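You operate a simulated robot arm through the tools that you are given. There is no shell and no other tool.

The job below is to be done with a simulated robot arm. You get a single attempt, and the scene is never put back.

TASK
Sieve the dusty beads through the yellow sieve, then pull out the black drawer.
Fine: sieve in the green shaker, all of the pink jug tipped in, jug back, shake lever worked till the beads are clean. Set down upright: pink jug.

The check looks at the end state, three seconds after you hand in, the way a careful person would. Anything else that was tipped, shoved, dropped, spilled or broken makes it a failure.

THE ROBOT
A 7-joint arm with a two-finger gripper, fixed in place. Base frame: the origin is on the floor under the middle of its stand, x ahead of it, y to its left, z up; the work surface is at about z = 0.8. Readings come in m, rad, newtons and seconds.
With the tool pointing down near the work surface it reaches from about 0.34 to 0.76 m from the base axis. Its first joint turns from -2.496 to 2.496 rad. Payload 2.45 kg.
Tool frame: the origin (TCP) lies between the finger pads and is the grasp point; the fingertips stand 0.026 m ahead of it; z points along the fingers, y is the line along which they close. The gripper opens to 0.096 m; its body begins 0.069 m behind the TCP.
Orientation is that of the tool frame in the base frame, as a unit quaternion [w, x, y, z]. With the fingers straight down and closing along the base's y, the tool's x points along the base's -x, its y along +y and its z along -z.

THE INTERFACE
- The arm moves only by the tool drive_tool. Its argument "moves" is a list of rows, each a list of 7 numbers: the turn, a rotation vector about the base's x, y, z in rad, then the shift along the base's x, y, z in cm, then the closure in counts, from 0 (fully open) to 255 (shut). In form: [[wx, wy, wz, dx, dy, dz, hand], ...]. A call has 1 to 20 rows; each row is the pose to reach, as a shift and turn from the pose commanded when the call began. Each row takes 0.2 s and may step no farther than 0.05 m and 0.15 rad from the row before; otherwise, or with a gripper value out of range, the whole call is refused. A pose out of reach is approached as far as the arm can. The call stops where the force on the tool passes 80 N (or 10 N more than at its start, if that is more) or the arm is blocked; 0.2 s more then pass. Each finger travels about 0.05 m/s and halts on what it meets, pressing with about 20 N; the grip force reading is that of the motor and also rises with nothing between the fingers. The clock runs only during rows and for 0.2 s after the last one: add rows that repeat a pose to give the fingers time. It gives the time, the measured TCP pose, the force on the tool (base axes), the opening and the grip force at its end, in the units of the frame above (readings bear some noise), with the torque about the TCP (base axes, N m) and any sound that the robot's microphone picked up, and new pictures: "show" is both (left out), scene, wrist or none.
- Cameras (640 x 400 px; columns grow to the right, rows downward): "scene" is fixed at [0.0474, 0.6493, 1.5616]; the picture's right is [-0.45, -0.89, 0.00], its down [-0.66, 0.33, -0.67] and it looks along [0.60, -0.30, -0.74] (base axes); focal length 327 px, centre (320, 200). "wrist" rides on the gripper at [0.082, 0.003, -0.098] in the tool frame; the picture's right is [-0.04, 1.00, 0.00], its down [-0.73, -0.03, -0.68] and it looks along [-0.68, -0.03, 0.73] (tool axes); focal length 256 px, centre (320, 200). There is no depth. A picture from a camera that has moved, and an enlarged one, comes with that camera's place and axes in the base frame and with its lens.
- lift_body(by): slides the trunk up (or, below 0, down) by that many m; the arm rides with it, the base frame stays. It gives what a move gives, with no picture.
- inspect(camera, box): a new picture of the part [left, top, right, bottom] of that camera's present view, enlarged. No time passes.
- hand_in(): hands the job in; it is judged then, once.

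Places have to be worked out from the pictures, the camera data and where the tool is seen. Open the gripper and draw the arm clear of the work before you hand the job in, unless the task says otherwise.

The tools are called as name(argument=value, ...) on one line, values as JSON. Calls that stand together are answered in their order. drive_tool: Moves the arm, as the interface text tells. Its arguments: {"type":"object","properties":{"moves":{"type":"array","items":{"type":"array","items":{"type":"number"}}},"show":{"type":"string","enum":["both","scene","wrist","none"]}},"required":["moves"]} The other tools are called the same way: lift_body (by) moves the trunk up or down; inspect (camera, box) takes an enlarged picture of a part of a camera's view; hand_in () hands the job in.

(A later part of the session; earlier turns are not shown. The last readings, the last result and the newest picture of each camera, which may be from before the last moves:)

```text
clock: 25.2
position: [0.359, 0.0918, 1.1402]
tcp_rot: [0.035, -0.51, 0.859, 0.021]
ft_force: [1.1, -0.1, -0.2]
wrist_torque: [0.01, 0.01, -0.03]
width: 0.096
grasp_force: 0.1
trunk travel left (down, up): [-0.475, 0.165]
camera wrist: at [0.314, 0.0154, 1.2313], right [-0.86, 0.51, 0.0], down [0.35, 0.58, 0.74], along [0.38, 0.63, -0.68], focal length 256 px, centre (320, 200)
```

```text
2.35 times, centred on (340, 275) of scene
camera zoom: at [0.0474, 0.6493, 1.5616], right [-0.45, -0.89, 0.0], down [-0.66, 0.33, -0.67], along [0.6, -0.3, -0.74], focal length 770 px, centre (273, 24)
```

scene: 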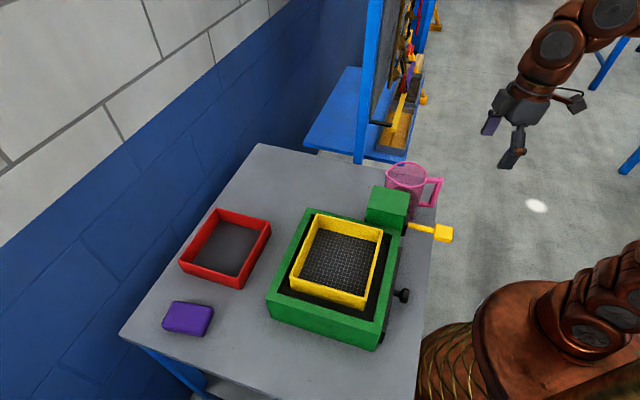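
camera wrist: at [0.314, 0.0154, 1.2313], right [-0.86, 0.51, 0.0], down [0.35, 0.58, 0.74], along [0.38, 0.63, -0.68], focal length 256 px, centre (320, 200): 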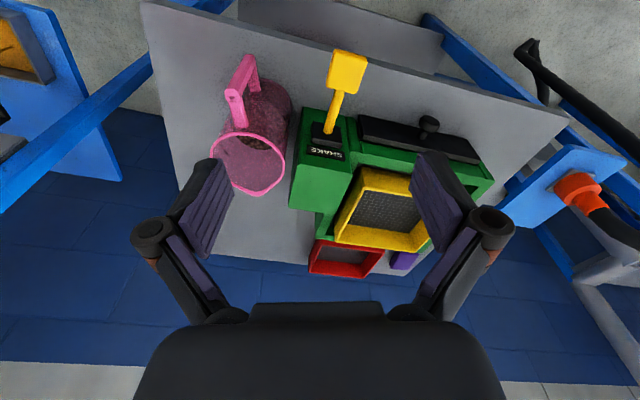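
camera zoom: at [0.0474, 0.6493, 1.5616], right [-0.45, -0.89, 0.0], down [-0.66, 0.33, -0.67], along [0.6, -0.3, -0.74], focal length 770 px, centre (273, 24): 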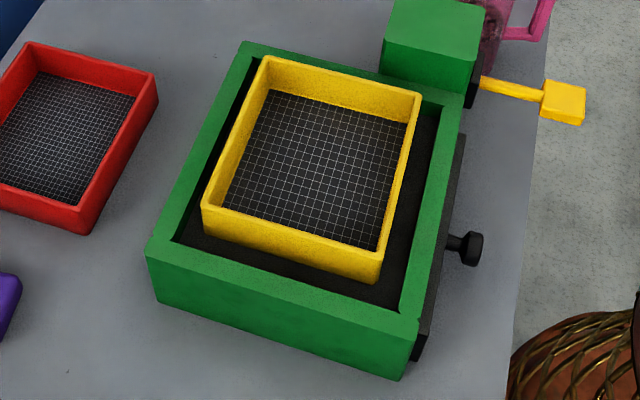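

The jug's axis is near (0.505, 0.150) with a radius of about 0.047. Its handle's top bar runs from there towards (-0.5, -0.87), with its outer end at about (0.463, 0.077) and z 0.936–0.952. I'll tilt the tool to nearly horizontal, pointing at the jug along the handle, while high and clear, to test that pose.

drive_tool(moves=[[0.1267, -0.0731, 0, 0.45, -1.3, 0, 0], [0.2533, -0.1462, 0, 0.9, -2.6, 0, 0], [0.38, -0.2193, 0, 1.35, -4, 0, 0], [0.5067, -0.2924, 0, 1.8, -5.3, 0, 0], [0.6333, -0.3656, 0, 2.3, -6.6, 0, 0], [0.76, -0.4387, 0, 2.7, -8, -1, 0], [0.8867, -0.5118, 0, 3.2, -9.3, -2, 0], [1.0133, -0.5849, 0, 3.6, -10.6, -3, 0], [1.14, -0.658, 0, 4.1, -12, -4, 0], [1.14, -0.658, 0, 4.1, -12, -4, 0]], show="both")

```text
clock: 27.4
position: [0.4003, -0.0265, 1.1044]
tcp_rot: [0.561, -0.391, 0.658, 0.316]
ft_force: [-0.4, 0.4, -0.4]
wrist_torque: [0.01, 0.04, 0.01]
width: 0.0963
grasp_force: 0.1
trunk travel left (down, up): [-0.475, 0.165]
camera wrist: at [0.3451, -0.1212, 1.0398], right [-0.86, 0.5, 0.02], down [-0.26, -0.48, 0.84], along [0.43, 0.72, 0.54], focal length 256 px, centre (320, 200)
```

scene: 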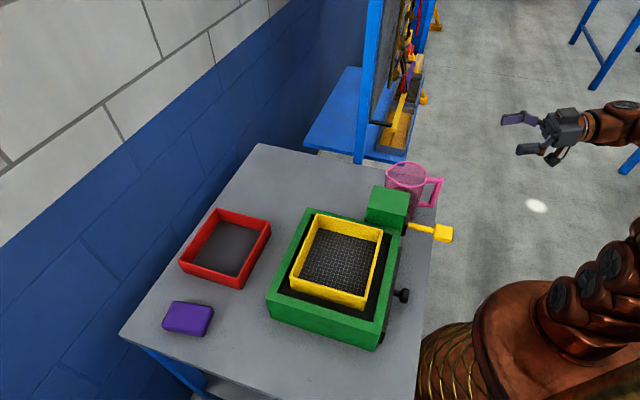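
wrist: 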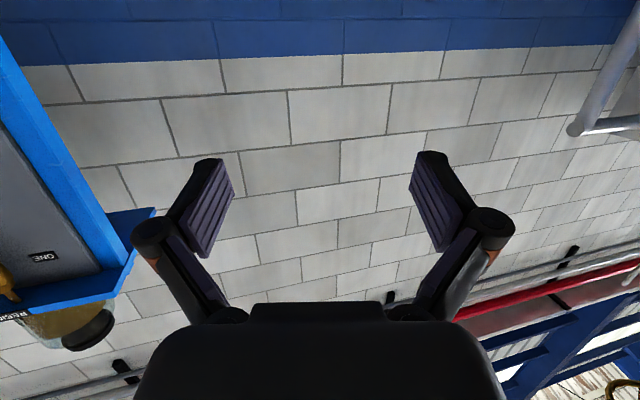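

The near-horizontal handle pose works. Before gripping, I'll rehearse the pouring poses with the empty hand. Pouring sits high for the arm, so I'll raise the trunk by 0.16 m first.

lift_body(by=0.16)

drive_tool(moves=[[-0.125, 0.0725, 0, 1, 1, 0, 0], [-0.25, 0.145, 0, 2, 2, 0, 0], [-0.376, 0.217, 0, 3, 3, 0, 0], [-0.5, 0.29, 0, 4, 5, 0, 0], [-0.628, 0.3625, 0, 5, 7, 0, 0], [-0.753, 0.435, 0, 6, 9, 0, 0], [-0.753, 0.435, 0, 6, 9, 0, 0]], show="scene")

```text
clock: 29.2
position: [0.4012, -0.0279, 1.265]
tcp_rot: [0.561, -0.391, 0.658, 0.316]
ft_force: [0.5, 1.3, 0.6]
wrist_torque: [-0.01, -0.01, -0.02]
width: 0.096
grasp_force: 0.1
trunk travel left (down, up): [-0.635, 0.005]
```

```text
clock: 30.8
position: [0.4602, 0.0635, 1.2625]
tcp_rot: [0.227, -0.492, 0.83, 0.128]
ft_force: [-1.0, 0.6, -1.4]
wrist_torque: [0.01, 0.0, 0.02]
width: 0.096
grasp_force: 0.2
trunk travel left (down, up): [-0.635, 0.005]
```

scene: 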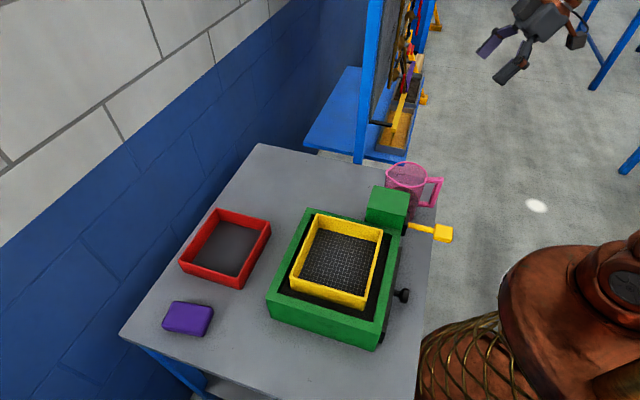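

That was reached. Now I'll yaw by 75°, so the tool points along the shaker's long side, while moving to a pour position over the sieve.

drive_tool(moves=[[0, 0, 0.145, 0, 3.6, -0.7, 0], [0, 0, 0.29, 0, 7.2, -1.4, 0], [0, 0, 0.436, 0, 10.8, -2.1, 0], [0, 0, 0.58, 0, 14.4, -2.8, 0], [0, 0, 0.727, 0, 18, -3.5, 0], [0, 0, 0.87, 0, 21.7, -4.2, 0], [0, 0, 1.018, 0, 25.3, -4.9, 0], [0, 0, 1.16, 0, 28.9, -5.6, 0], [0, 0, 1.309, 0, 32.5, -6, 0], [0, 0, 1.309, 0, 32.5, -6, 0]], show="scene")

```text
clock: 33.0
position: [0.4581, 0.3901, 1.2062]
tcp_rot: [-0.102, 0.896, -0.358, -0.24]
ft_force: [0.1, -0.2, 0.0]
wrist_torque: [-0.02, 0.02, 0.02]
width: 0.0961
grasp_force: 0.2
trunk travel left (down, up): [-0.635, 0.005]
```

scene: 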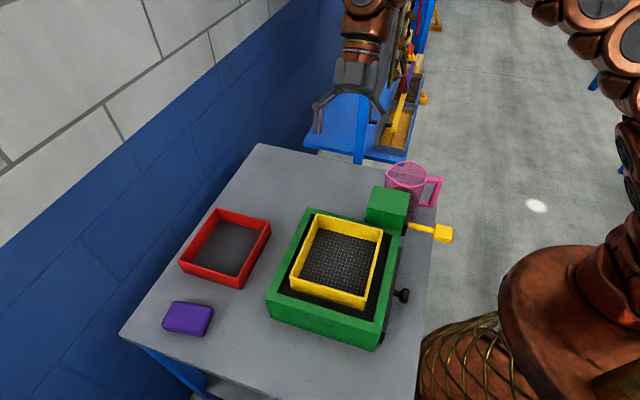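

Also reachable. Now I'll rehearse the full tip: another 65° about the long-side axis, lowering to the pour height (TCP near p 0.60, q 0.05, z 1.11).

drive_tool(moves=[[-0.1, -0.1, 0, -0.9, 0.9, -1.2, 0], [-0.2, -0.2, 0, -1.7, 1.7, -2.5, 0], [-0.3, -0.3, 0, -2.6, 2.6, -3.7, 0], [-0.4, -0.4, 0, -3.5, 3.5, -5, 0], [-0.5, -0.5, 0, -4.3, 4.4, -6.2, 0], [-0.6, -0.6, 0, -5.2, 5.3, -7.5, 0], [-0.7, -0.7, 0, -6.1, 6.2, -8.7, 0], [-0.8, -0.8, 0, -6.9, 7, -10, 0], [-0.8, -0.8, 0, -6.9, 7, -10, 0]], show="both")

```text
clock: 35.0
position: [0.3921, 0.4596, 1.1034]
tcp_rot: [0.118, 0.886, -0.356, 0.273]
ft_force: [0.5, 0.6, -0.3]
wrist_torque: [0.02, -0.02, 0.0]
width: 0.0961
grasp_force: 0.1
trunk travel left (down, up): [-0.635, 0.005]
camera wrist: at [0.3998, 0.4501, 1.2307], right [-0.72, -0.7, -0.01], down [-0.69, 0.71, 0.14], along [-0.09, 0.11, -0.99], focal length 256 px, centre (320, 200)
```

scene: 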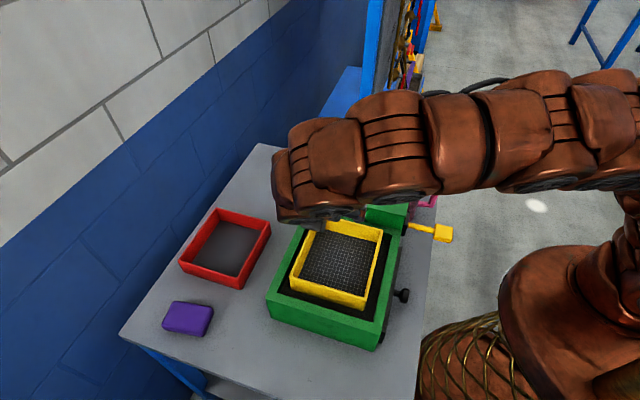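
wrist: 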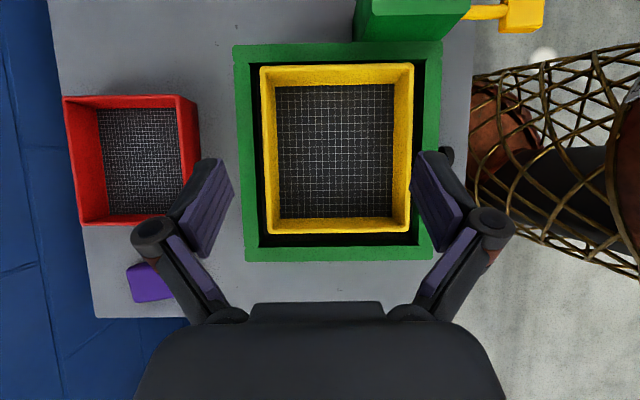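

The full tip pose is reachable, and this top-down view shows the sieve well placed. I'll check for extra tilt margin of about 17° more.

drive_tool(moves=[[-0.1, -0.1, 0, -0.6, 0.6, 0, 0], [-0.2, -0.2, 0, -1.2, 1.2, 0, 0], [-0.3, -0.3, 0, -1.8, 1.8, -0.5, 0], [-0.3, -0.3, 0, -1.8, 1.8, -0.5, 0]], show="none")

```text
clock: 36.0
position: [0.3725, 0.4766, 1.0982]
tcp_rot: [0.194, 0.808, -0.324, 0.452]
ft_force: [-1.0, 0.1, -0.8]
wrist_torque: [-0.05, 0.01, -0.03]
width: 0.0961
grasp_force: 0.0
trunk travel left (down, up): [-0.635, 0.005]
```

About 150° of tool tilt is available, enough to empty the jug. I'll retrace to the handle side: first undo the tip, then the yaw.

drive_tool(moves=[[0.1, 0.1, 0, 0.8, -0.8, 1, 0], [0.2, 0.2, 0, 1.6, -1.6, 2, 0], [0.3, 0.3, 0, 2.4, -2.4, 3, 0], [0.4, 0.4, 0, 3.2, -3.2, 4, 0], [0.5, 0.5, 0, 4, -4, 5, 0], [0.6, 0.6, 0, 4.8, -4.8, 6, 0], [0.7, 0.7, 0, 5.6, -5.6, 7, 0], [0.8, 0.8, 0, 6.4, -6.4, 8, 0], [0.9, 0.9, 0, 7.2, -7.2, 9, 0], [1.0, 1.0, 0, 8, -8, 10, 0], [1.1, 1.1, 0, 8.7, -8.8, 10.8, 0], [1.1, 1.1, 0, 8.7, -8.8, 10.8, 0]], show="none")

drive_tool(moves=[[0, 0, -0.145, 0, -3.6, 0.7, 0], [0, 0, -0.29, 0, -7.2, 1.4, 0], [0, 0, -0.436, 0, -10.8, 2.1, 0], [0, 0, -0.58, 0, -14.4, 2.8, 0], [0, 0, -0.727, 0, -18, 3.5, 0], [0, 0, -0.87, 0, -21.7, 4.2, 0], [0, 0, -1.018, 0, -25.3, 4.9, 0], [0, 0, -1.16, 0, -28.9, 5.6, 0], [0, 0, -1.309, 0, -32.5, 6, 0], [0, 0, -1.309, 0, -32.5, 6, 0]], show="none")

```text
clock: 38.6
position: [0.4592, 0.3903, 1.206]
tcp_rot: [-0.102, 0.895, -0.359, -0.242]
ft_force: [-0.4, 0.5, -0.3]
wrist_torque: [0.04, -0.03, 0.01]
width: 0.096
grasp_force: 0.0
trunk travel left (down, up): [-0.635, 0.005]
```

```text
clock: 40.8
position: [0.4594, 0.0653, 1.27]
tcp_rot: [0.227, -0.492, 0.831, 0.129]
ft_force: [-0.2, -0.3, -0.8]
wrist_torque: [0.03, -0.02, -0.03]
width: 0.0958
grasp_force: 0.0
trunk travel left (down, up): [-0.635, 0.005]
```

Back near the handle with the tool at 60° down. I'll move behind and closer to the handle at this tilt so the camera looks along the handle for a precise fix.

drive_tool(moves=[[0, 0, 0, -1.5, -3, -2, 0], [0, 0, 0, -3, -6, -5, 0], [0, 0, 0, -5.3, -8.6, -9, 0], [0, 0, 0, -5.3, -8.6, -13, 0], [0, 0, 0, -5.3, -8.6, -17, 0], [0, 0, 0, -5.3, -8.6, -21, 0], [0, 0, 0, -5.3, -8.6, -21, 0]], show="both")

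```text
refused: row 3 steps farther than a row can; nothing moved
```

The step in row 3 was slightly over 5 cm, so the call was refused and nothing moved. I'll use finer steps.

drive_tool(moves=[[0, 0, 0, -1.5, -3, -2, 0], [0, 0, 0, -3, -6, -5, 0], [0, 0, 0, -4.5, -8, -8.5, 0], [0, 0, 0, -5.3, -8.6, -12.5, 0], [0, 0, 0, -5.3, -8.6, -17, 0], [0, 0, 0, -5.3, -8.6, -21, 0], [0, 0, 0, -5.3, -8.6, -21, 0]], show="both")

```text
clock: 42.4
position: [0.4089, -0.0201, 1.0538]
tcp_rot: [0.227, -0.492, 0.831, 0.129]
ft_force: [-0.3, 0.0, 0.9]
wrist_torque: [-0.01, -0.05, 0.01]
width: 0.0958
grasp_force: 0.1
trunk travel left (down, up): [-0.635, 0.005]
camera wrist: at [0.3483, -0.1225, 1.0978], right [-0.86, 0.51, 0.01], down [0.16, 0.25, 0.96], along [0.49, 0.82, -0.29], focal length 256 px, centre (320, 200)
```

scene: 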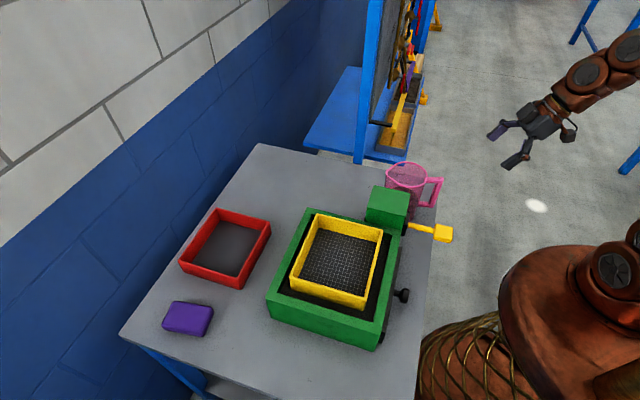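
wrist: 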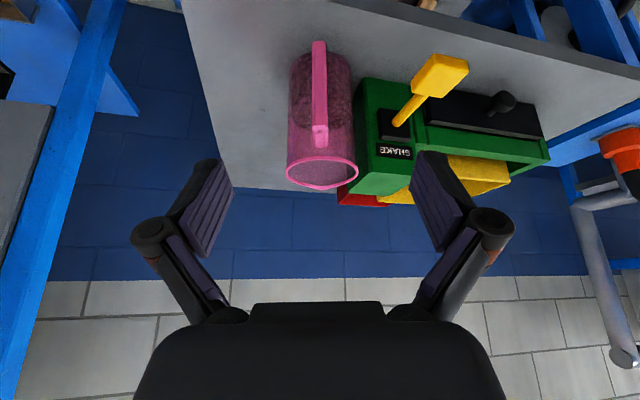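

The handle is edge-on and almost exactly at image centre, so the tool's plane is aligned with it. I'll zoom to get exact pixel positions.

inspect(camera="wrist", box=[270, 20, 390, 200])

inspect(camera="wrist", box=[350, 40, 560, 200])

```text
2.22 times, centred on (330, 110) of wrist
camera zoom: at [0.3483, -0.1225, 1.0978], right [-0.86, 0.51, 0.01], down [0.16, 0.25, 0.96], along [0.49, 0.82, -0.29], focal length 569 px, centre (298, 400)
```

zoom: 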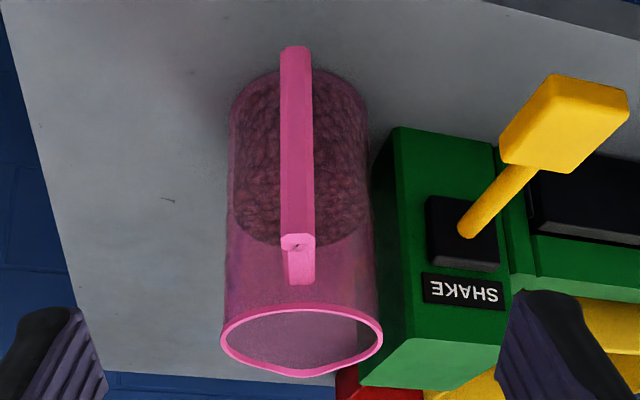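

```text
2.50 times, centred on (455, 120) of wrist
camera zoom: at [0.3483, -0.1225, 1.0978], right [-0.86, 0.51, 0.01], down [0.16, 0.25, 0.96], along [0.49, 0.82, -0.29], focal length 640 px, centre (-18, 400)
```

zoom: 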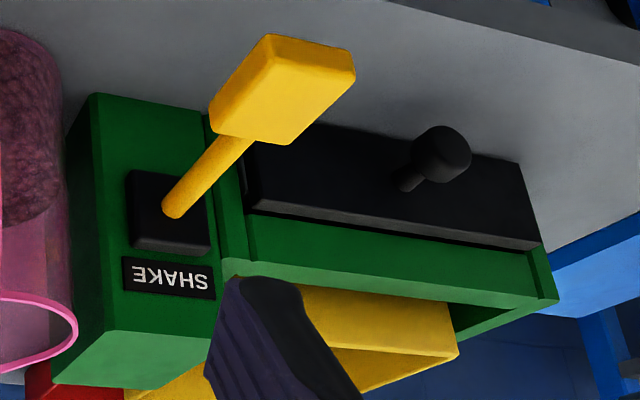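

Handle and jug axis lie along the tool's plane within about 2 mm. The jug looks roughly 70 % full, so it must stay nearly upright until it is over the sieve. I'll rehearse that upright carry empty-handed: tool 25° below horizontal, then yaw 74° while moving beside the sieve.

drive_tool(moves=[[0.12, -0.07, 0, 0, 0, 3, 0], [0.24, -0.14, 0, 0, 0, 6, 0], [0.36, -0.21, 0, 0.5, 0, 9, 0], [0.48, -0.28, 0, 1, 0, 12, 0], [0.535, -0.305, 0, 1, 0, 14, 0], [0.535, -0.305, 0, 1, 0, 14, 0]], show="none")

drive_tool(moves=[[0, 0, 0.128, 1, 3.5, -0.2, 0], [0, 0, 0.256, 2, 7, -0.4, 0], [0, 0, 0.384, 3, 10.5, -0.6, 0], [0, 0, 0.512, 4, 14, -0.8, 0], [0, 0, 0.64, 5, 17.5, -1, 0], [0, 0, 0.768, 6, 21, -1.2, 0], [0, 0, 0.896, 7, 24.5, -1.4, 0], [0, 0, 1.024, 8, 28, -1.6, 0], [0, 0, 1.152, 9, 31.5, -1.8, 0], [0, 0, 1.285, 9.9, 35, -2, 0], [0, 0, 1.285, 9.9, 35, -2, 0]], show="scene")

```text
clock: 43.8
position: [0.4171, -0.0207, 1.1974]
tcp_rot: [0.472, -0.428, 0.723, 0.267]
ft_force: [-0.4, -0.9, 0.2]
wrist_torque: [0.01, 0.03, 0.01]
width: 0.096
grasp_force: 0.0
trunk travel left (down, up): [-0.635, 0.005]
```

```text
clock: 46.2
position: [0.5156, 0.335, 1.175]
tcp_rot: [-0.215, 0.777, -0.321, -0.497]
ft_force: [-1.9, 2.1, -0.7]
wrist_torque: [-0.04, 0.01, 0.1]
width: 0.0961
grasp_force: 0.1
trunk travel left (down, up): [-0.635, 0.005]
```

scene: 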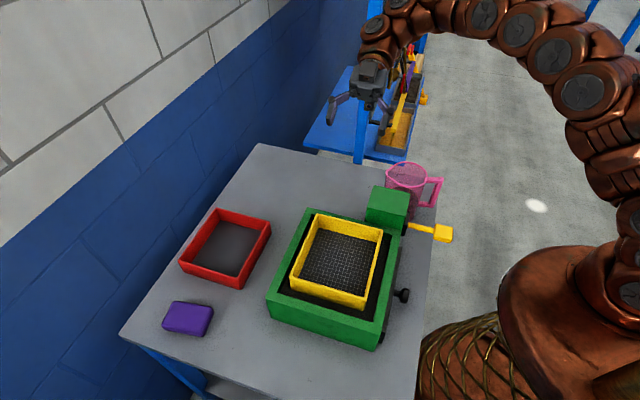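

The upright carry works too. I'll return to the handle side, reversing the yaw, then set the tilt to about 12° below horizontal at the pre-grasp point behind the handle.

drive_tool(moves=[[0, 0, -0.128, -1, -3.5, 0.2, 0], [0, 0, -0.256, -2, -7, 0.4, 0], [0, 0, -0.384, -3, -10.5, 0.6, 0], [0, 0, -0.512, -4, -14, 0.8, 0], [0, 0, -0.64, -5, -17.5, 1, 0], [0, 0, -0.768, -6, -21, 1.2, 0], [0, 0, -0.896, -7, -24.5, 1.4, 0], [0, 0, -1.024, -8, -28, 1.6, 0], [0, 0, -1.152, -9, -31.5, 1.8, 0], [0, 0, -1.285, -9.9, -35, 2, 0], [0, 0, -1.285, -9.9, -35, 2, 0]], show="none")

drive_tool(moves=[[0.1, -0.055, 0, 0, 0, -3, 0], [0.2, -0.109, 0, 0, 0.5, -7, 0], [0.2, -0.109, 0, 0, 1, -11, 0], [0.2, -0.109, 0, 0.3, 1.3, -15, 0], [0.2, -0.109, 0, 0.6, 1.7, -19, 0], [0.2, -0.109, 0, 0.6, 1.7, -22, 0], [0.2, -0.109, 0, 0.6, 1.7, -22, 0]], show="both")

```text
clock: 48.6
position: [0.4192, -0.0206, 1.1975]
tcp_rot: [0.471, -0.429, 0.723, 0.268]
ft_force: [-0.5, 0.2, 0.0]
wrist_torque: [0.01, 0.02, 0.01]
width: 0.0959
grasp_force: 0.0
trunk travel left (down, up): [-0.635, 0.005]
```

```text
clock: 50.2
position: [0.427, -0.0051, 0.9737]
tcp_rot: [0.55, -0.394, 0.666, 0.314]
ft_force: [0.4, 0.0, -1.0]
wrist_torque: [0.02, 0.02, -0.04]
width: 0.096
grasp_force: 0.1
trunk travel left (down, up): [-0.635, 0.005]
camera wrist: at [0.3695, -0.1009, 0.9137], right [-0.87, 0.5, 0.03], down [-0.24, -0.46, 0.85], along [0.44, 0.73, 0.52], focal length 256 px, centre (320, 200)
```

scene: 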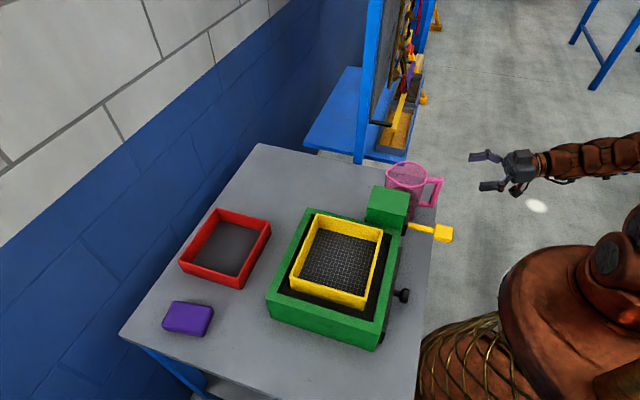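
wrist: 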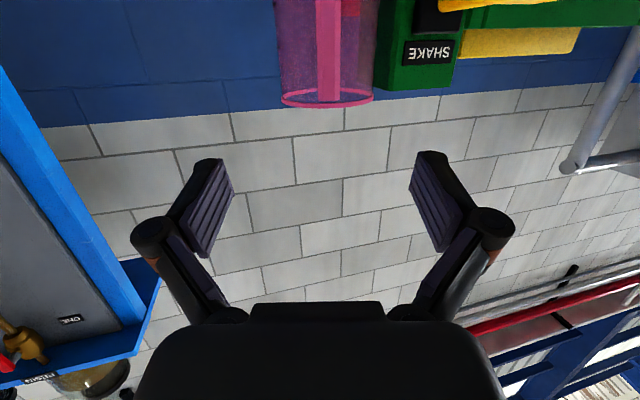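

The tool is at 11.4° below horizontal. The handle appears a few pixels right of the tool axis in this view, so I'll zoom to measure the lateral offset before advancing.

inspect(camera="wrist", box=[250, 0, 410, 120])

inspect(camera="scene", box=[370, 130, 550, 250])

```text
3.33 times, centred on (330, 60) of wrist
camera zoom: at [0.3695, -0.1009, 0.9137], right [-0.87, 0.5, 0.03], down [-0.24, -0.46, 0.85], along [0.44, 0.73, 0.52], focal length 853 px, centre (287, 667)
```

zoom: 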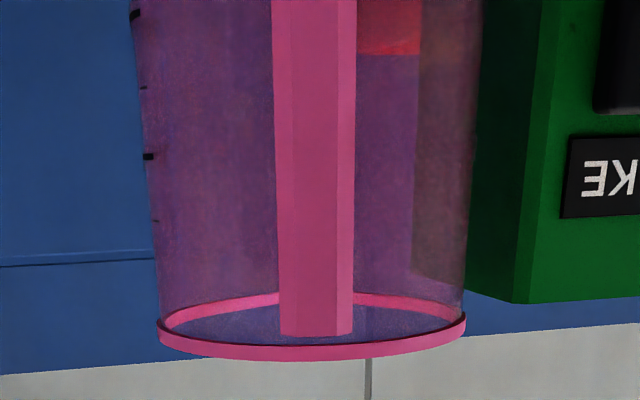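

```text
3.33 times, centred on (460, 190) of scene
camera zoom: at [0.0474, 0.6493, 1.5616], right [-0.45, -0.89, 0.0], down [-0.66, 0.33, -0.67], along [0.6, -0.3, -0.74], focal length 1091 px, centre (-147, 233)
```

zoom: 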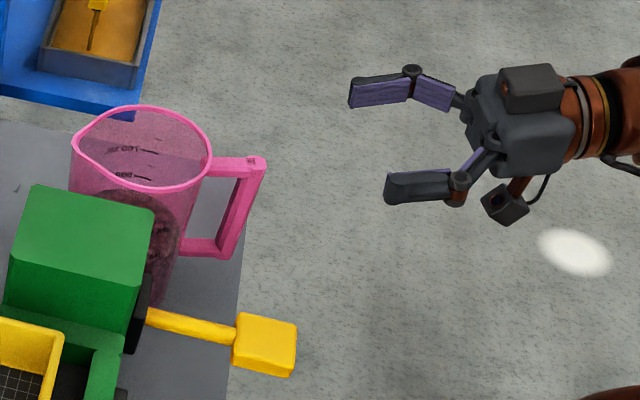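

The handle is about 6.5 mm to the tool's left, with the top bar at z≈0.936–0.952. I'll shift left, go down to z≈0.943, then advance about 6 cm first and check.

drive_tool(moves=[[0, 0, 0, -0.6, 0.33, -1.5, 0], [0, 0, 0, -0.6, 0.33, -3.05, 0], [0, 0, 0, 0.85, 2.95, -3.05, 0], [0, 0, 0, 2.3, 5.6, -3.05, 0], [0, 0, 0, 2.3, 5.6, -3.05, 0]], show="both")

```text
clock: 51.4
position: [0.4488, 0.0505, 0.9448]
tcp_rot: [0.55, -0.394, 0.666, 0.314]
ft_force: [0.5, -0.7, -0.2]
wrist_torque: [-0.03, 0.0, 0.0]
width: 0.0961
grasp_force: 0.0
trunk travel left (down, up): [-0.635, 0.005]
camera wrist: at [0.3918, -0.0456, 0.8844], right [-0.87, 0.5, 0.03], down [-0.24, -0.46, 0.85], along [0.44, 0.73, 0.52], focal length 256 px, centre (320, 200)
```

scene: 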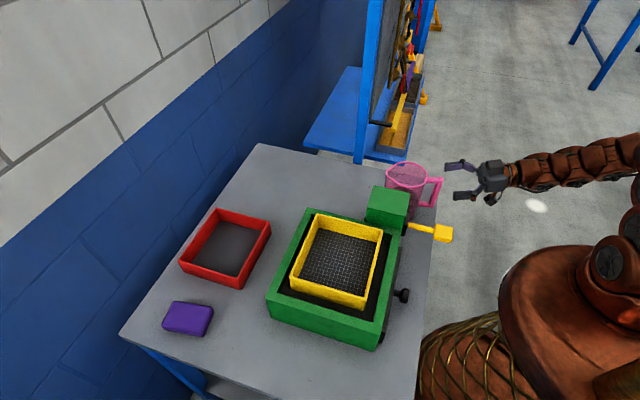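
wrist: 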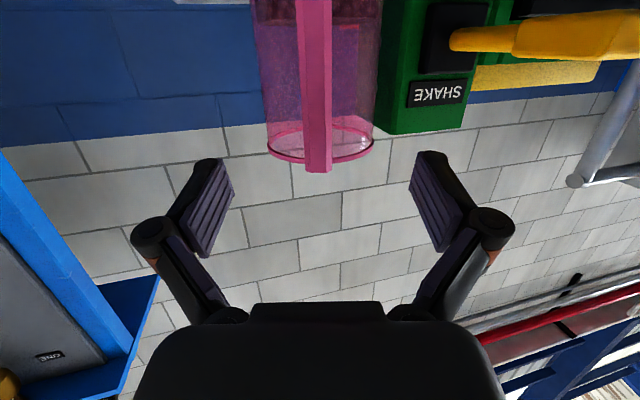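

The handle is centred between the fingers and the top bar is at the TCP's height. I'll advance the last 4 cm along the handle.

drive_tool(moves=[[0, 0, 0, 0.95, 1.75, 0, 0], [0, 0, 0, 1.9, 3.5, -0.1, 0], [0, 0, 0, 1.9, 3.5, -0.1, 0]], show="both")

```text
clock: 52.2
position: [0.4685, 0.0884, 0.9462]
tcp_rot: [0.55, -0.394, 0.666, 0.315]
ft_force: [0.4, 0.2, 0.9]
wrist_torque: [0.0, 0.03, -0.02]
width: 0.0957
grasp_force: 0.0
trunk travel left (down, up): [-0.635, 0.005]
camera wrist: at [0.4117, -0.0088, 0.8839], right [-0.87, 0.5, 0.03], down [-0.24, -0.46, 0.85], along [0.44, 0.73, 0.52], focal length 256 px, centre (320, 200)
```

scene: 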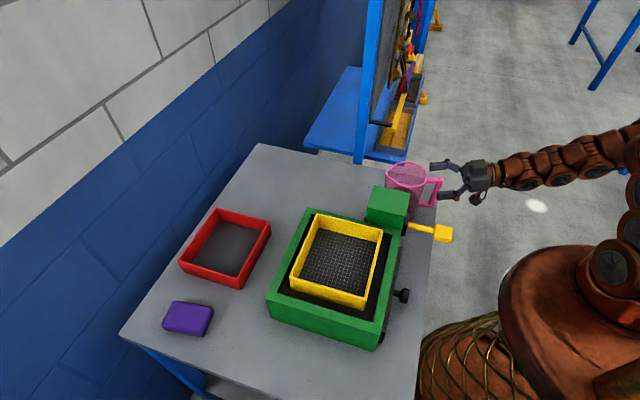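
wrist: 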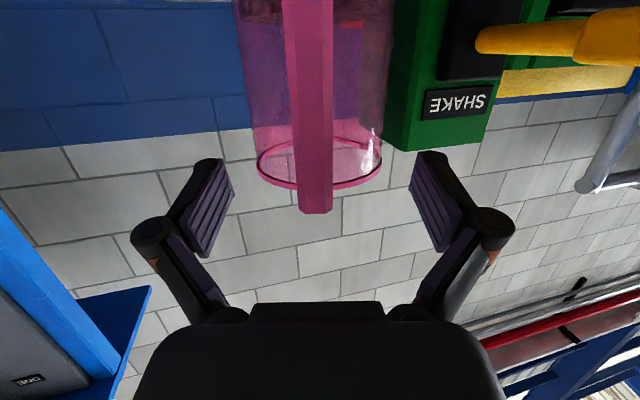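

The handle bar is between the fingers. I'll zoom the scene view to verify the fingertips' clearance to the jug wall before closing.

inspect(camera="scene", box=[375, 145, 495, 230])

inspect(camera="wrist", box=[200, 80, 450, 240])

```text
4.71 times, centred on (435, 188) of scene
camera zoom: at [0.0474, 0.6493, 1.5616], right [-0.45, -0.89, 0.0], down [-0.66, 0.33, -0.67], along [0.6, -0.3, -0.74], focal length 1540 px, centre (-221, 259)
```

zoom: 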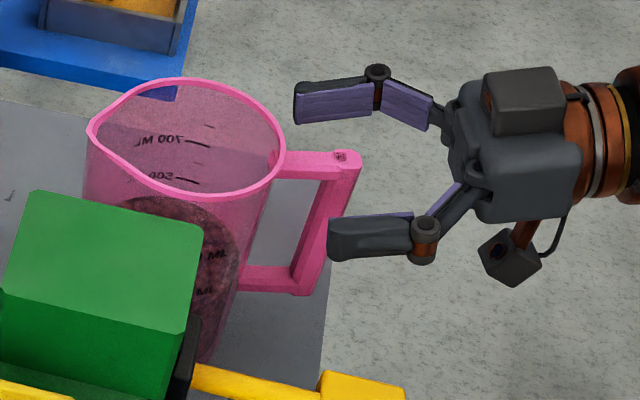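

```text
2.50 times, centred on (325, 160) of wrist
camera zoom: at [0.4117, -0.0088, 0.8839], right [-0.87, 0.5, 0.03], down [-0.24, -0.46, 0.85], along [0.44, 0.73, 0.52], focal length 640 px, centre (308, 300)
```

zoom: 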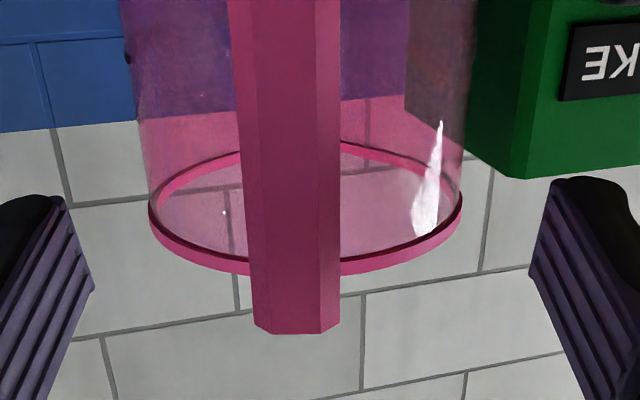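

When closed, the fingertips swing forward and would just touch the jug wall. I'll back off 4 mm, then close on the handle bar.

drive_tool(moves=[[0, 0, 0, -0.25, -0.32, -0.1, 0], [0, 0, 0, -0.25, -0.32, -0.1, 0], [0, 0, 0, -0.25, -0.32, -0.1, 255], [0, 0, 0, -0.25, -0.32, -0.1, 255], [0, 0, 0, -0.25, -0.32, -0.1, 255], [0, 0, 0, -0.25, -0.32, -0.1, 255], [0, 0, 0, -0.25, -0.32, -0.1, 255], [0, 0, 0, -0.25, -0.32, -0.1, 255]], show="both")

```text
clock: 54.0
position: [0.4668, 0.0838, 0.9442]
tcp_rot: [0.55, -0.394, 0.666, 0.314]
ft_force: [0.7, 0.4, 1.6]
wrist_torque: [0.29, -0.01, -0.08]
width: 0.0155
grasp_force: 20.2
trunk travel left (down, up): [-0.635, 0.005]
camera wrist: at [0.4085, -0.0122, 0.883], right [-0.87, 0.5, 0.03], down [-0.24, -0.46, 0.85], along [0.44, 0.73, 0.52], focal length 256 px, centre (320, 200)
```

scene: 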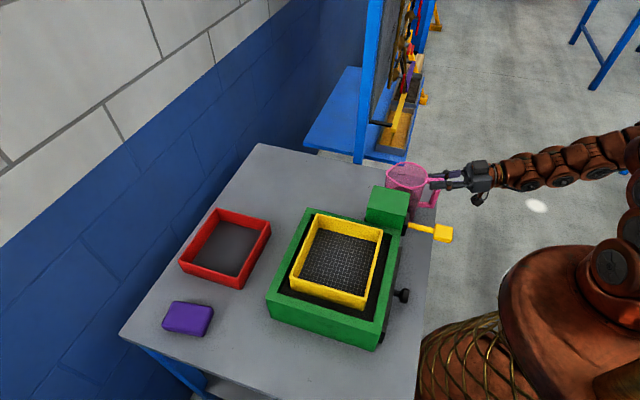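
wrist: 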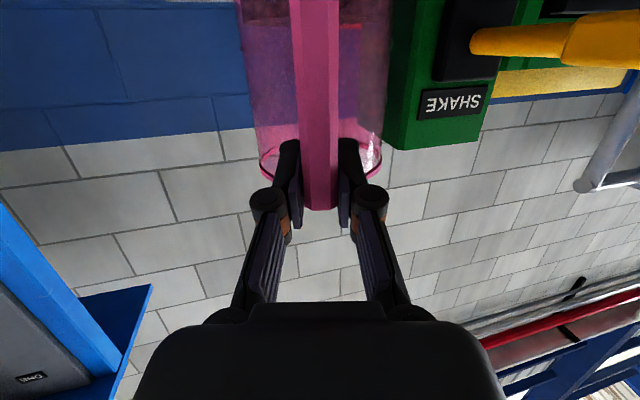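

The handle is gripped, with width 15.5 mm and 20 N. I'll lift in millimetre steps first to test whether the jug holds against rotating in the grip.

drive_tool(moves=[[0, 0, 0, 0, 0, 0.3, 255], [0, 0, 0, 0, 0, 0.6, 255], [0, 0, 0, 0, 0, 0.6, 255], [0, 0, 0, 0, 0, 0.6, 255]], show="both")

```text
clock: 55.0
position: [0.4644, 0.0841, 0.9494]
tcp_rot: [0.55, -0.394, 0.666, 0.315]
ft_force: [0.0, -0.8, -0.3]
wrist_torque: [-0.08, 0.05, 0.02]
width: 0.0154
grasp_force: 19.6
trunk travel left (down, up): [-0.635, 0.005]
camera wrist: at [0.4081, -0.0125, 0.8888], right [-0.87, 0.5, 0.03], down [-0.24, -0.46, 0.85], along [0.44, 0.73, 0.52], focal length 256 px, centre (320, 200)
```

scene: 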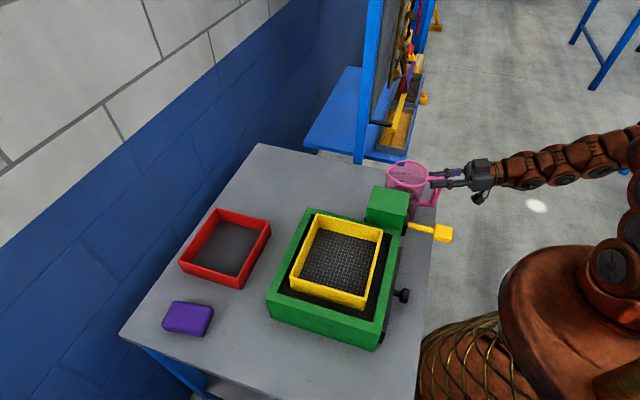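
wrist: 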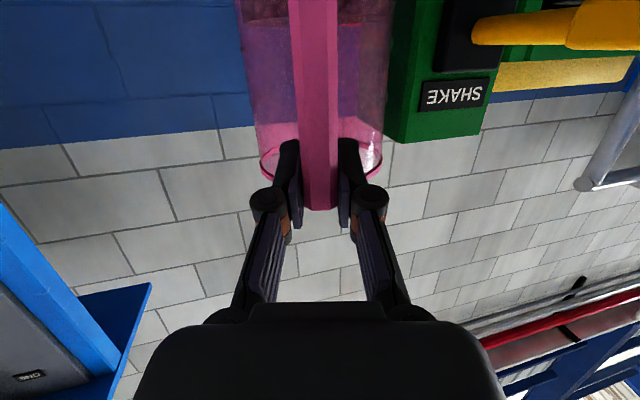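

The jug seems to follow with almost no load yet. I'll lift another centimetre and check again.

drive_tool(moves=[[0, 0, 0, 0, 0, 0.4, 255], [0, 0, 0, 0, 0, 0.8, 255], [0, 0, 0, 0, 0, 1.0, 255], [0, 0, 0, 0, 0, 1.0, 255]], show="both")

inspect(camera="scene", box=[370, 145, 490, 245])

```text
clock: 56.0
position: [0.4638, 0.0828, 0.9598]
tcp_rot: [0.55, -0.394, 0.665, 0.316]
ft_force: [-0.9, 0.1, -0.4]
wrist_torque: [-0.04, 0.04, 0.04]
width: 0.0154
grasp_force: 19.9
trunk travel left (down, up): [-0.635, 0.005]
camera wrist: at [0.4077, -0.0136, 0.8988], right [-0.87, 0.5, 0.03], down [-0.24, -0.46, 0.85], along [0.44, 0.73, 0.52], focal length 256 px, centre (320, 200)
```

scene: 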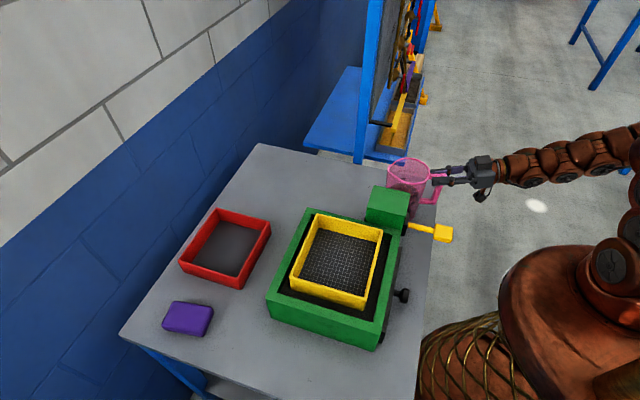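
wrist: 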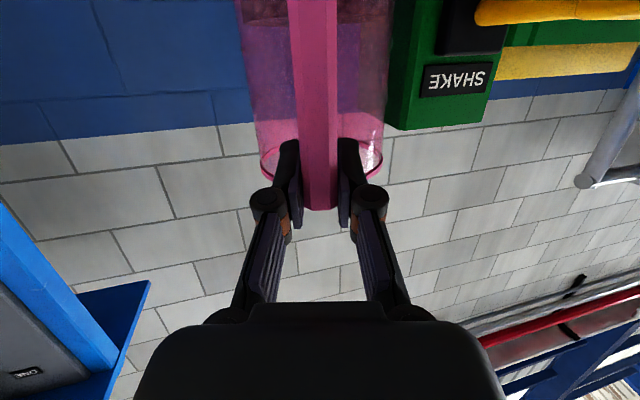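

```text
4.00 times, centred on (430, 195) of scene
camera zoom: at [0.0474, 0.6493, 1.5616], right [-0.45, -0.89, 0.0], down [-0.66, 0.33, -0.67], along [0.6, -0.3, -0.74], focal length 1309 px, centre (-120, 220)
```

zoom: 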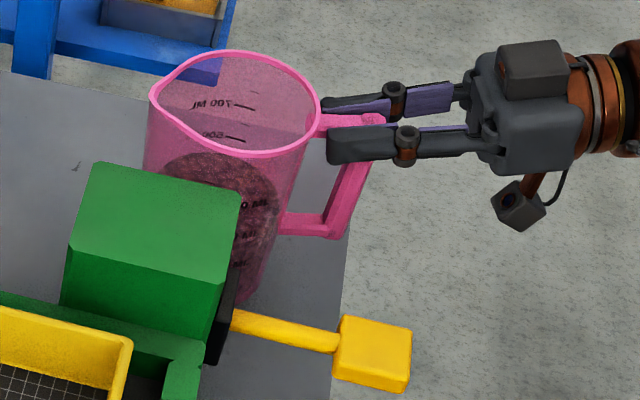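

The jug is held rigidly and light, with no droop. I'll raise it 22 cm straight up, adding a safe 12° of tilt at the end to match the rehearsed carry pose.

drive_tool(moves=[[0, 0, 0, 0, 0, 1.5, 255], [0, 0, 0, 0, 0, 4, 255], [0, 0, 0, 0, 0, 6.5, 255], [0, 0, 0, 0, 0, 9, 255], [0, 0, 0, 0, 0, 11.5, 255], [0, 0, 0, 0, 0, 14, 255], [0, 0, 0, 0, 0, 16.5, 255], [0, 0, 0, 0, 0, 19, 255], [-0.05, 0.026, 0, 0, 0, 21, 255], [-0.1, 0.053, 0, 0, 0, 22, 255], [-0.15, 0.08, 0, 0, 0, 22, 255], [-0.193, 0.105, 0, 0, 0, 22, 255], [-0.193, 0.105, 0, 0, 0, 22, 255]], show="both")

```text
clock: 58.8
position: [0.4638, 0.0819, 1.1817]
tcp_rot: [0.474, -0.428, 0.721, 0.269]
ft_force: [-0.3, -0.1, -0.8]
wrist_torque: [-0.04, 0.06, 0.04]
width: 0.0152
grasp_force: 20.4
out of reach, approached as far as the arm can: row 1, 2, 3, 4, 5, 6, 7
trunk travel left (down, up): [-0.635, 0.005]
camera wrist: at [0.4022, -0.0234, 1.1458], right [-0.86, 0.5, 0.02], down [-0.15, -0.29, 0.95], along [0.48, 0.81, 0.32], focal length 256 px, centre (320, 200)
```

scene: 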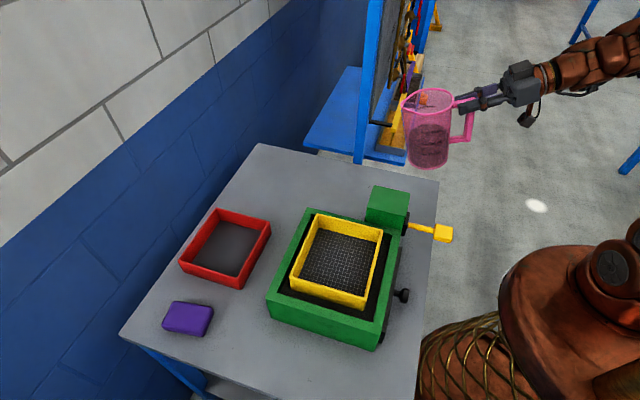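
wrist: 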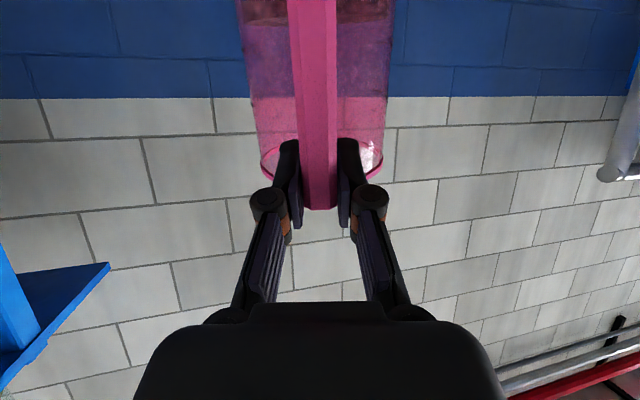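

The jug is up and holding still in the grip. I'll zoom to verify that nothing has spilled and see the fill level.

inspect(camera="scene", box=[385, 70, 495, 180])

inspect(camera="scene", box=[340, 150, 460, 250])

```text
3.64 times, centred on (440, 125) of scene
camera zoom: at [0.0474, 0.6493, 1.5616], right [-0.45, -0.89, 0.0], down [-0.66, 0.33, -0.67], along [0.6, -0.3, -0.74], focal length 1190 px, centre (-116, 473)
```

zoom: 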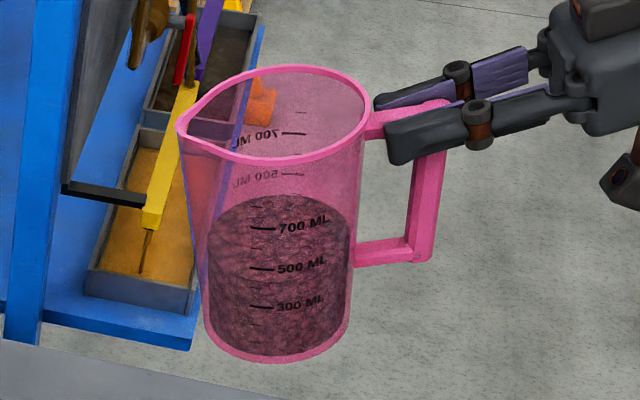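

```text
4.00 times, centred on (400, 200) of scene
camera zoom: at [0.0474, 0.6493, 1.5616], right [-0.45, -0.89, 0.0], down [-0.66, 0.33, -0.67], along [0.6, -0.3, -0.74], focal length 1309 px, centre (0, 200)
```

zoom: 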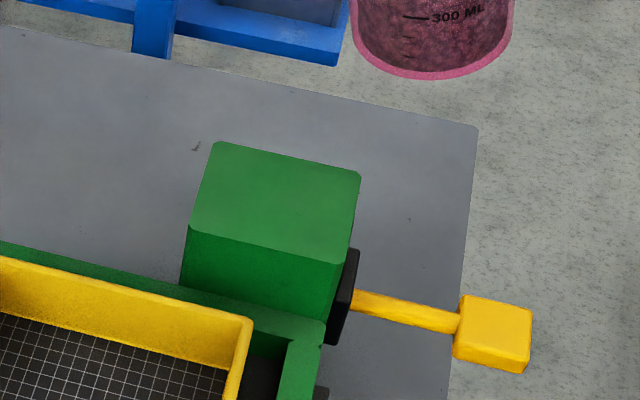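

The beads reach only the 700 ml mark (about 58 % of the height) and nothing has spilled. Now I'll carry the jug upright to beside the sieve with the rehearsed yaw; the bottom stays 3 cm above the lever box.

drive_tool(moves=[[0, 0, 0.107, 0.6, 1.95, 0, 255], [0, 0, 0.214, 1.25, 3.9, 0, 255], [0, 0, 0.321, 1.9, 5.9, 0, 255], [0, 0, 0.428, 2.5, 7.8, 0, 255], [0, 0, 0.535, 3.1, 9.8, 0, 255], [0, 0, 0.642, 3.75, 11.75, 0, 255], [0, 0, 0.749, 4.4, 13.7, 0, 255], [0, 0, 0.856, 5, 15.7, 0, 255], [0, 0, 0.963, 5.6, 17.6, 0, 255], [0, 0, 1.07, 6.25, 19.6, 0, 255], [0, 0, 1.177, 6.9, 21.5, -0.5, 255], [0, 0, 1.285, 7.5, 23.5, -1, 255], [0, 0, 1.285, 7.5, 23.5, -1, 255]], show="both")

```text
clock: 61.6
position: [0.5345, 0.3093, 1.1715]
tcp_rot: [-0.231, 0.766, -0.342, -0.493]
ft_force: [-0.1, -0.6, -1.5]
wrist_torque: [-0.05, -0.02, -0.01]
width: 0.0155
grasp_force: 20.0
out of reach, approached as far as the arm can: row 12, 13
trunk travel left (down, up): [-0.635, 0.005]
camera wrist: at [0.6141, 0.2148, 1.1365], right [-0.76, -0.65, 0.02], down [0.22, -0.23, 0.95], along [-0.61, 0.73, 0.32], focal length 256 px, centre (320, 200)
```

scene: 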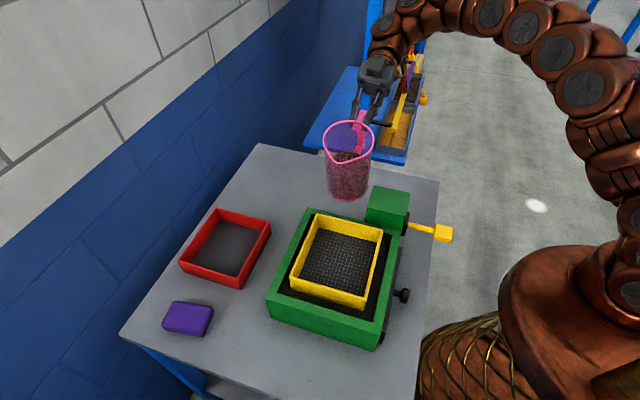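
wrist: 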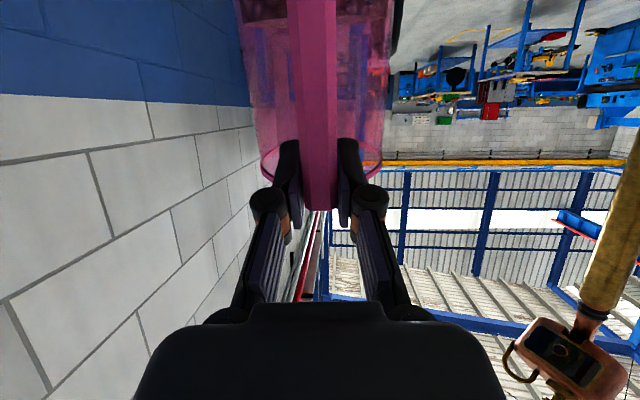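

The jug is upright next to the shaker, with the spout pointing over the sieve. I'll tip in stages: first to about 45°, adjusting the position so the spout stays over the sieve at q≈-0.02, then check.

drive_tool(moves=[[-0.08, -0.08, 0, -0.1, 0.1, -0.8, 255], [-0.16, -0.16, 0, -0.4, 0.4, -1.6, 255], [-0.24, -0.24, 0, -0.8, 0.8, -2.4, 255], [-0.32, -0.32, 0, -1.3, 1.3, -3.3, 255], [-0.4, -0.4, 0, -1.8, 1.8, -4.2, 255], [-0.4, -0.4, 0, -1.8, 1.8, -4.2, 255]], show="both")

inspect(camera="scene", box=[270, 90, 430, 320])

```text
clock: 63.0
position: [0.5169, 0.3267, 1.1293]
tcp_rot: [-0.138, 0.879, -0.379, -0.254]
ft_force: [0.0, -0.4, -0.3]
wrist_torque: [-0.01, 0.01, 0.0]
width: 0.0152
grasp_force: 19.8
trunk travel left (down, up): [-0.635, 0.005]
camera wrist: at [0.5963, 0.2332, 1.1657], right [-0.76, -0.65, -0.03], down [-0.17, 0.16, 0.97], along [-0.63, 0.74, -0.23], focal length 256 px, centre (320, 200)
```

scene: 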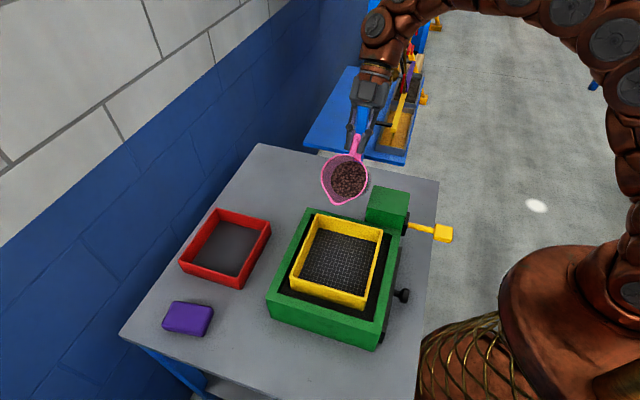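
wrist: 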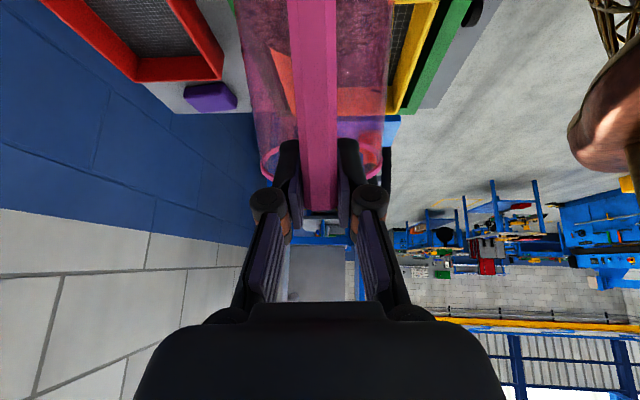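

```text
1.74 times, centred on (350, 205) of scene
camera zoom: at [0.0474, 0.6493, 1.5616], right [-0.45, -0.89, 0.0], down [-0.66, 0.33, -0.67], along [0.6, -0.3, -0.74], focal length 569 px, centre (268, 191)
```

zoom: 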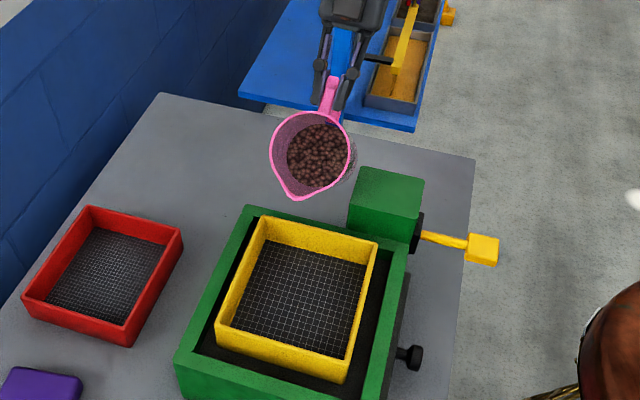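

The spout tip is now at about p≈0.60, q≈-0.01, over the sieve, with beads still inside. I'll tip on to about 74° while bringing the spout down to about z≈0.98.

drive_tool(moves=[[-0.074, -0.067, 0, -1.15, 1.15, -0.7, 255], [-0.148, -0.134, 0, -1.82, 1.82, -1.4, 255], [-0.222, -0.202, 0, -2.54, 2.54, -1.9, 255], [-0.296, -0.269, 0, -3.37, 3.37, -2.2, 255], [-0.37, -0.336, 0, -4.25, 4.25, -2.4, 255], [-0.37, -0.336, 0, -4.25, 4.25, -2.4, 255]], show="both")

inspect(camera="scene", box=[260, 140, 430, 320])

```text
clock: 64.4
position: [0.4719, 0.3691, 1.1063]
tcp_rot: [-0.036, 0.919, -0.392, -0.032]
ft_force: [0.1, -0.1, -1.3]
wrist_torque: [0.03, 0.04, -0.02]
width: 0.0153
grasp_force: 20.2
trunk travel left (down, up): [-0.635, 0.005]
camera wrist: at [0.5293, 0.2995, 1.1964], right [-0.75, -0.66, -0.04], down [-0.46, 0.49, 0.74], along [-0.47, 0.57, -0.67], focal length 256 px, centre (320, 200)
```

scene: 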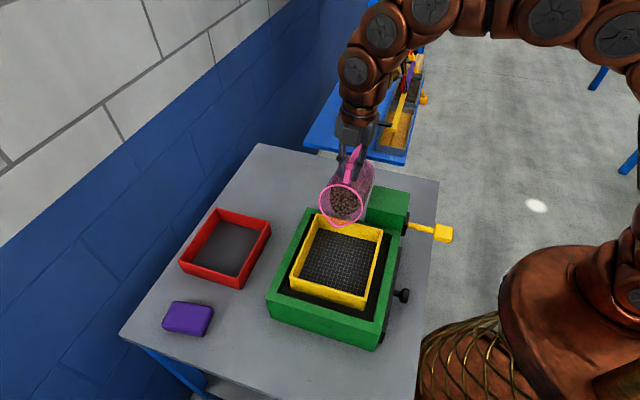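
wrist: 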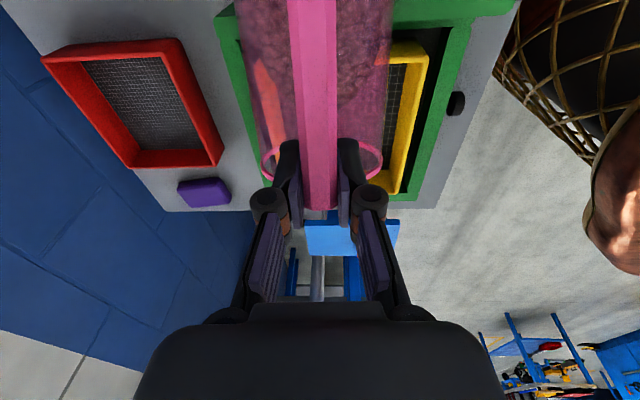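

```text
2.22 times, centred on (345, 230) of scene
camera zoom: at [0.0474, 0.6493, 1.5616], right [-0.45, -0.89, 0.0], down [-0.66, 0.33, -0.67], along [0.6, -0.3, -0.74], focal length 727 px, centre (264, 133)
```

zoom: 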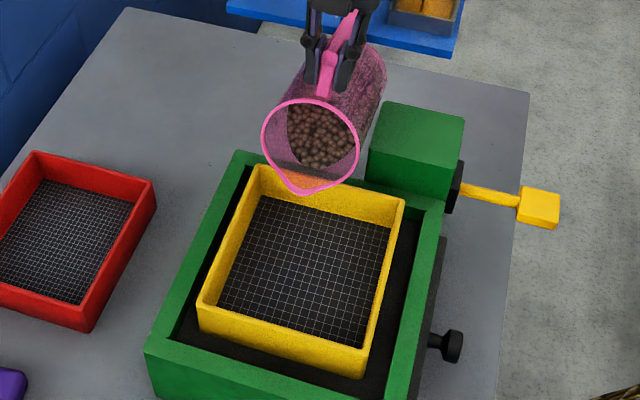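

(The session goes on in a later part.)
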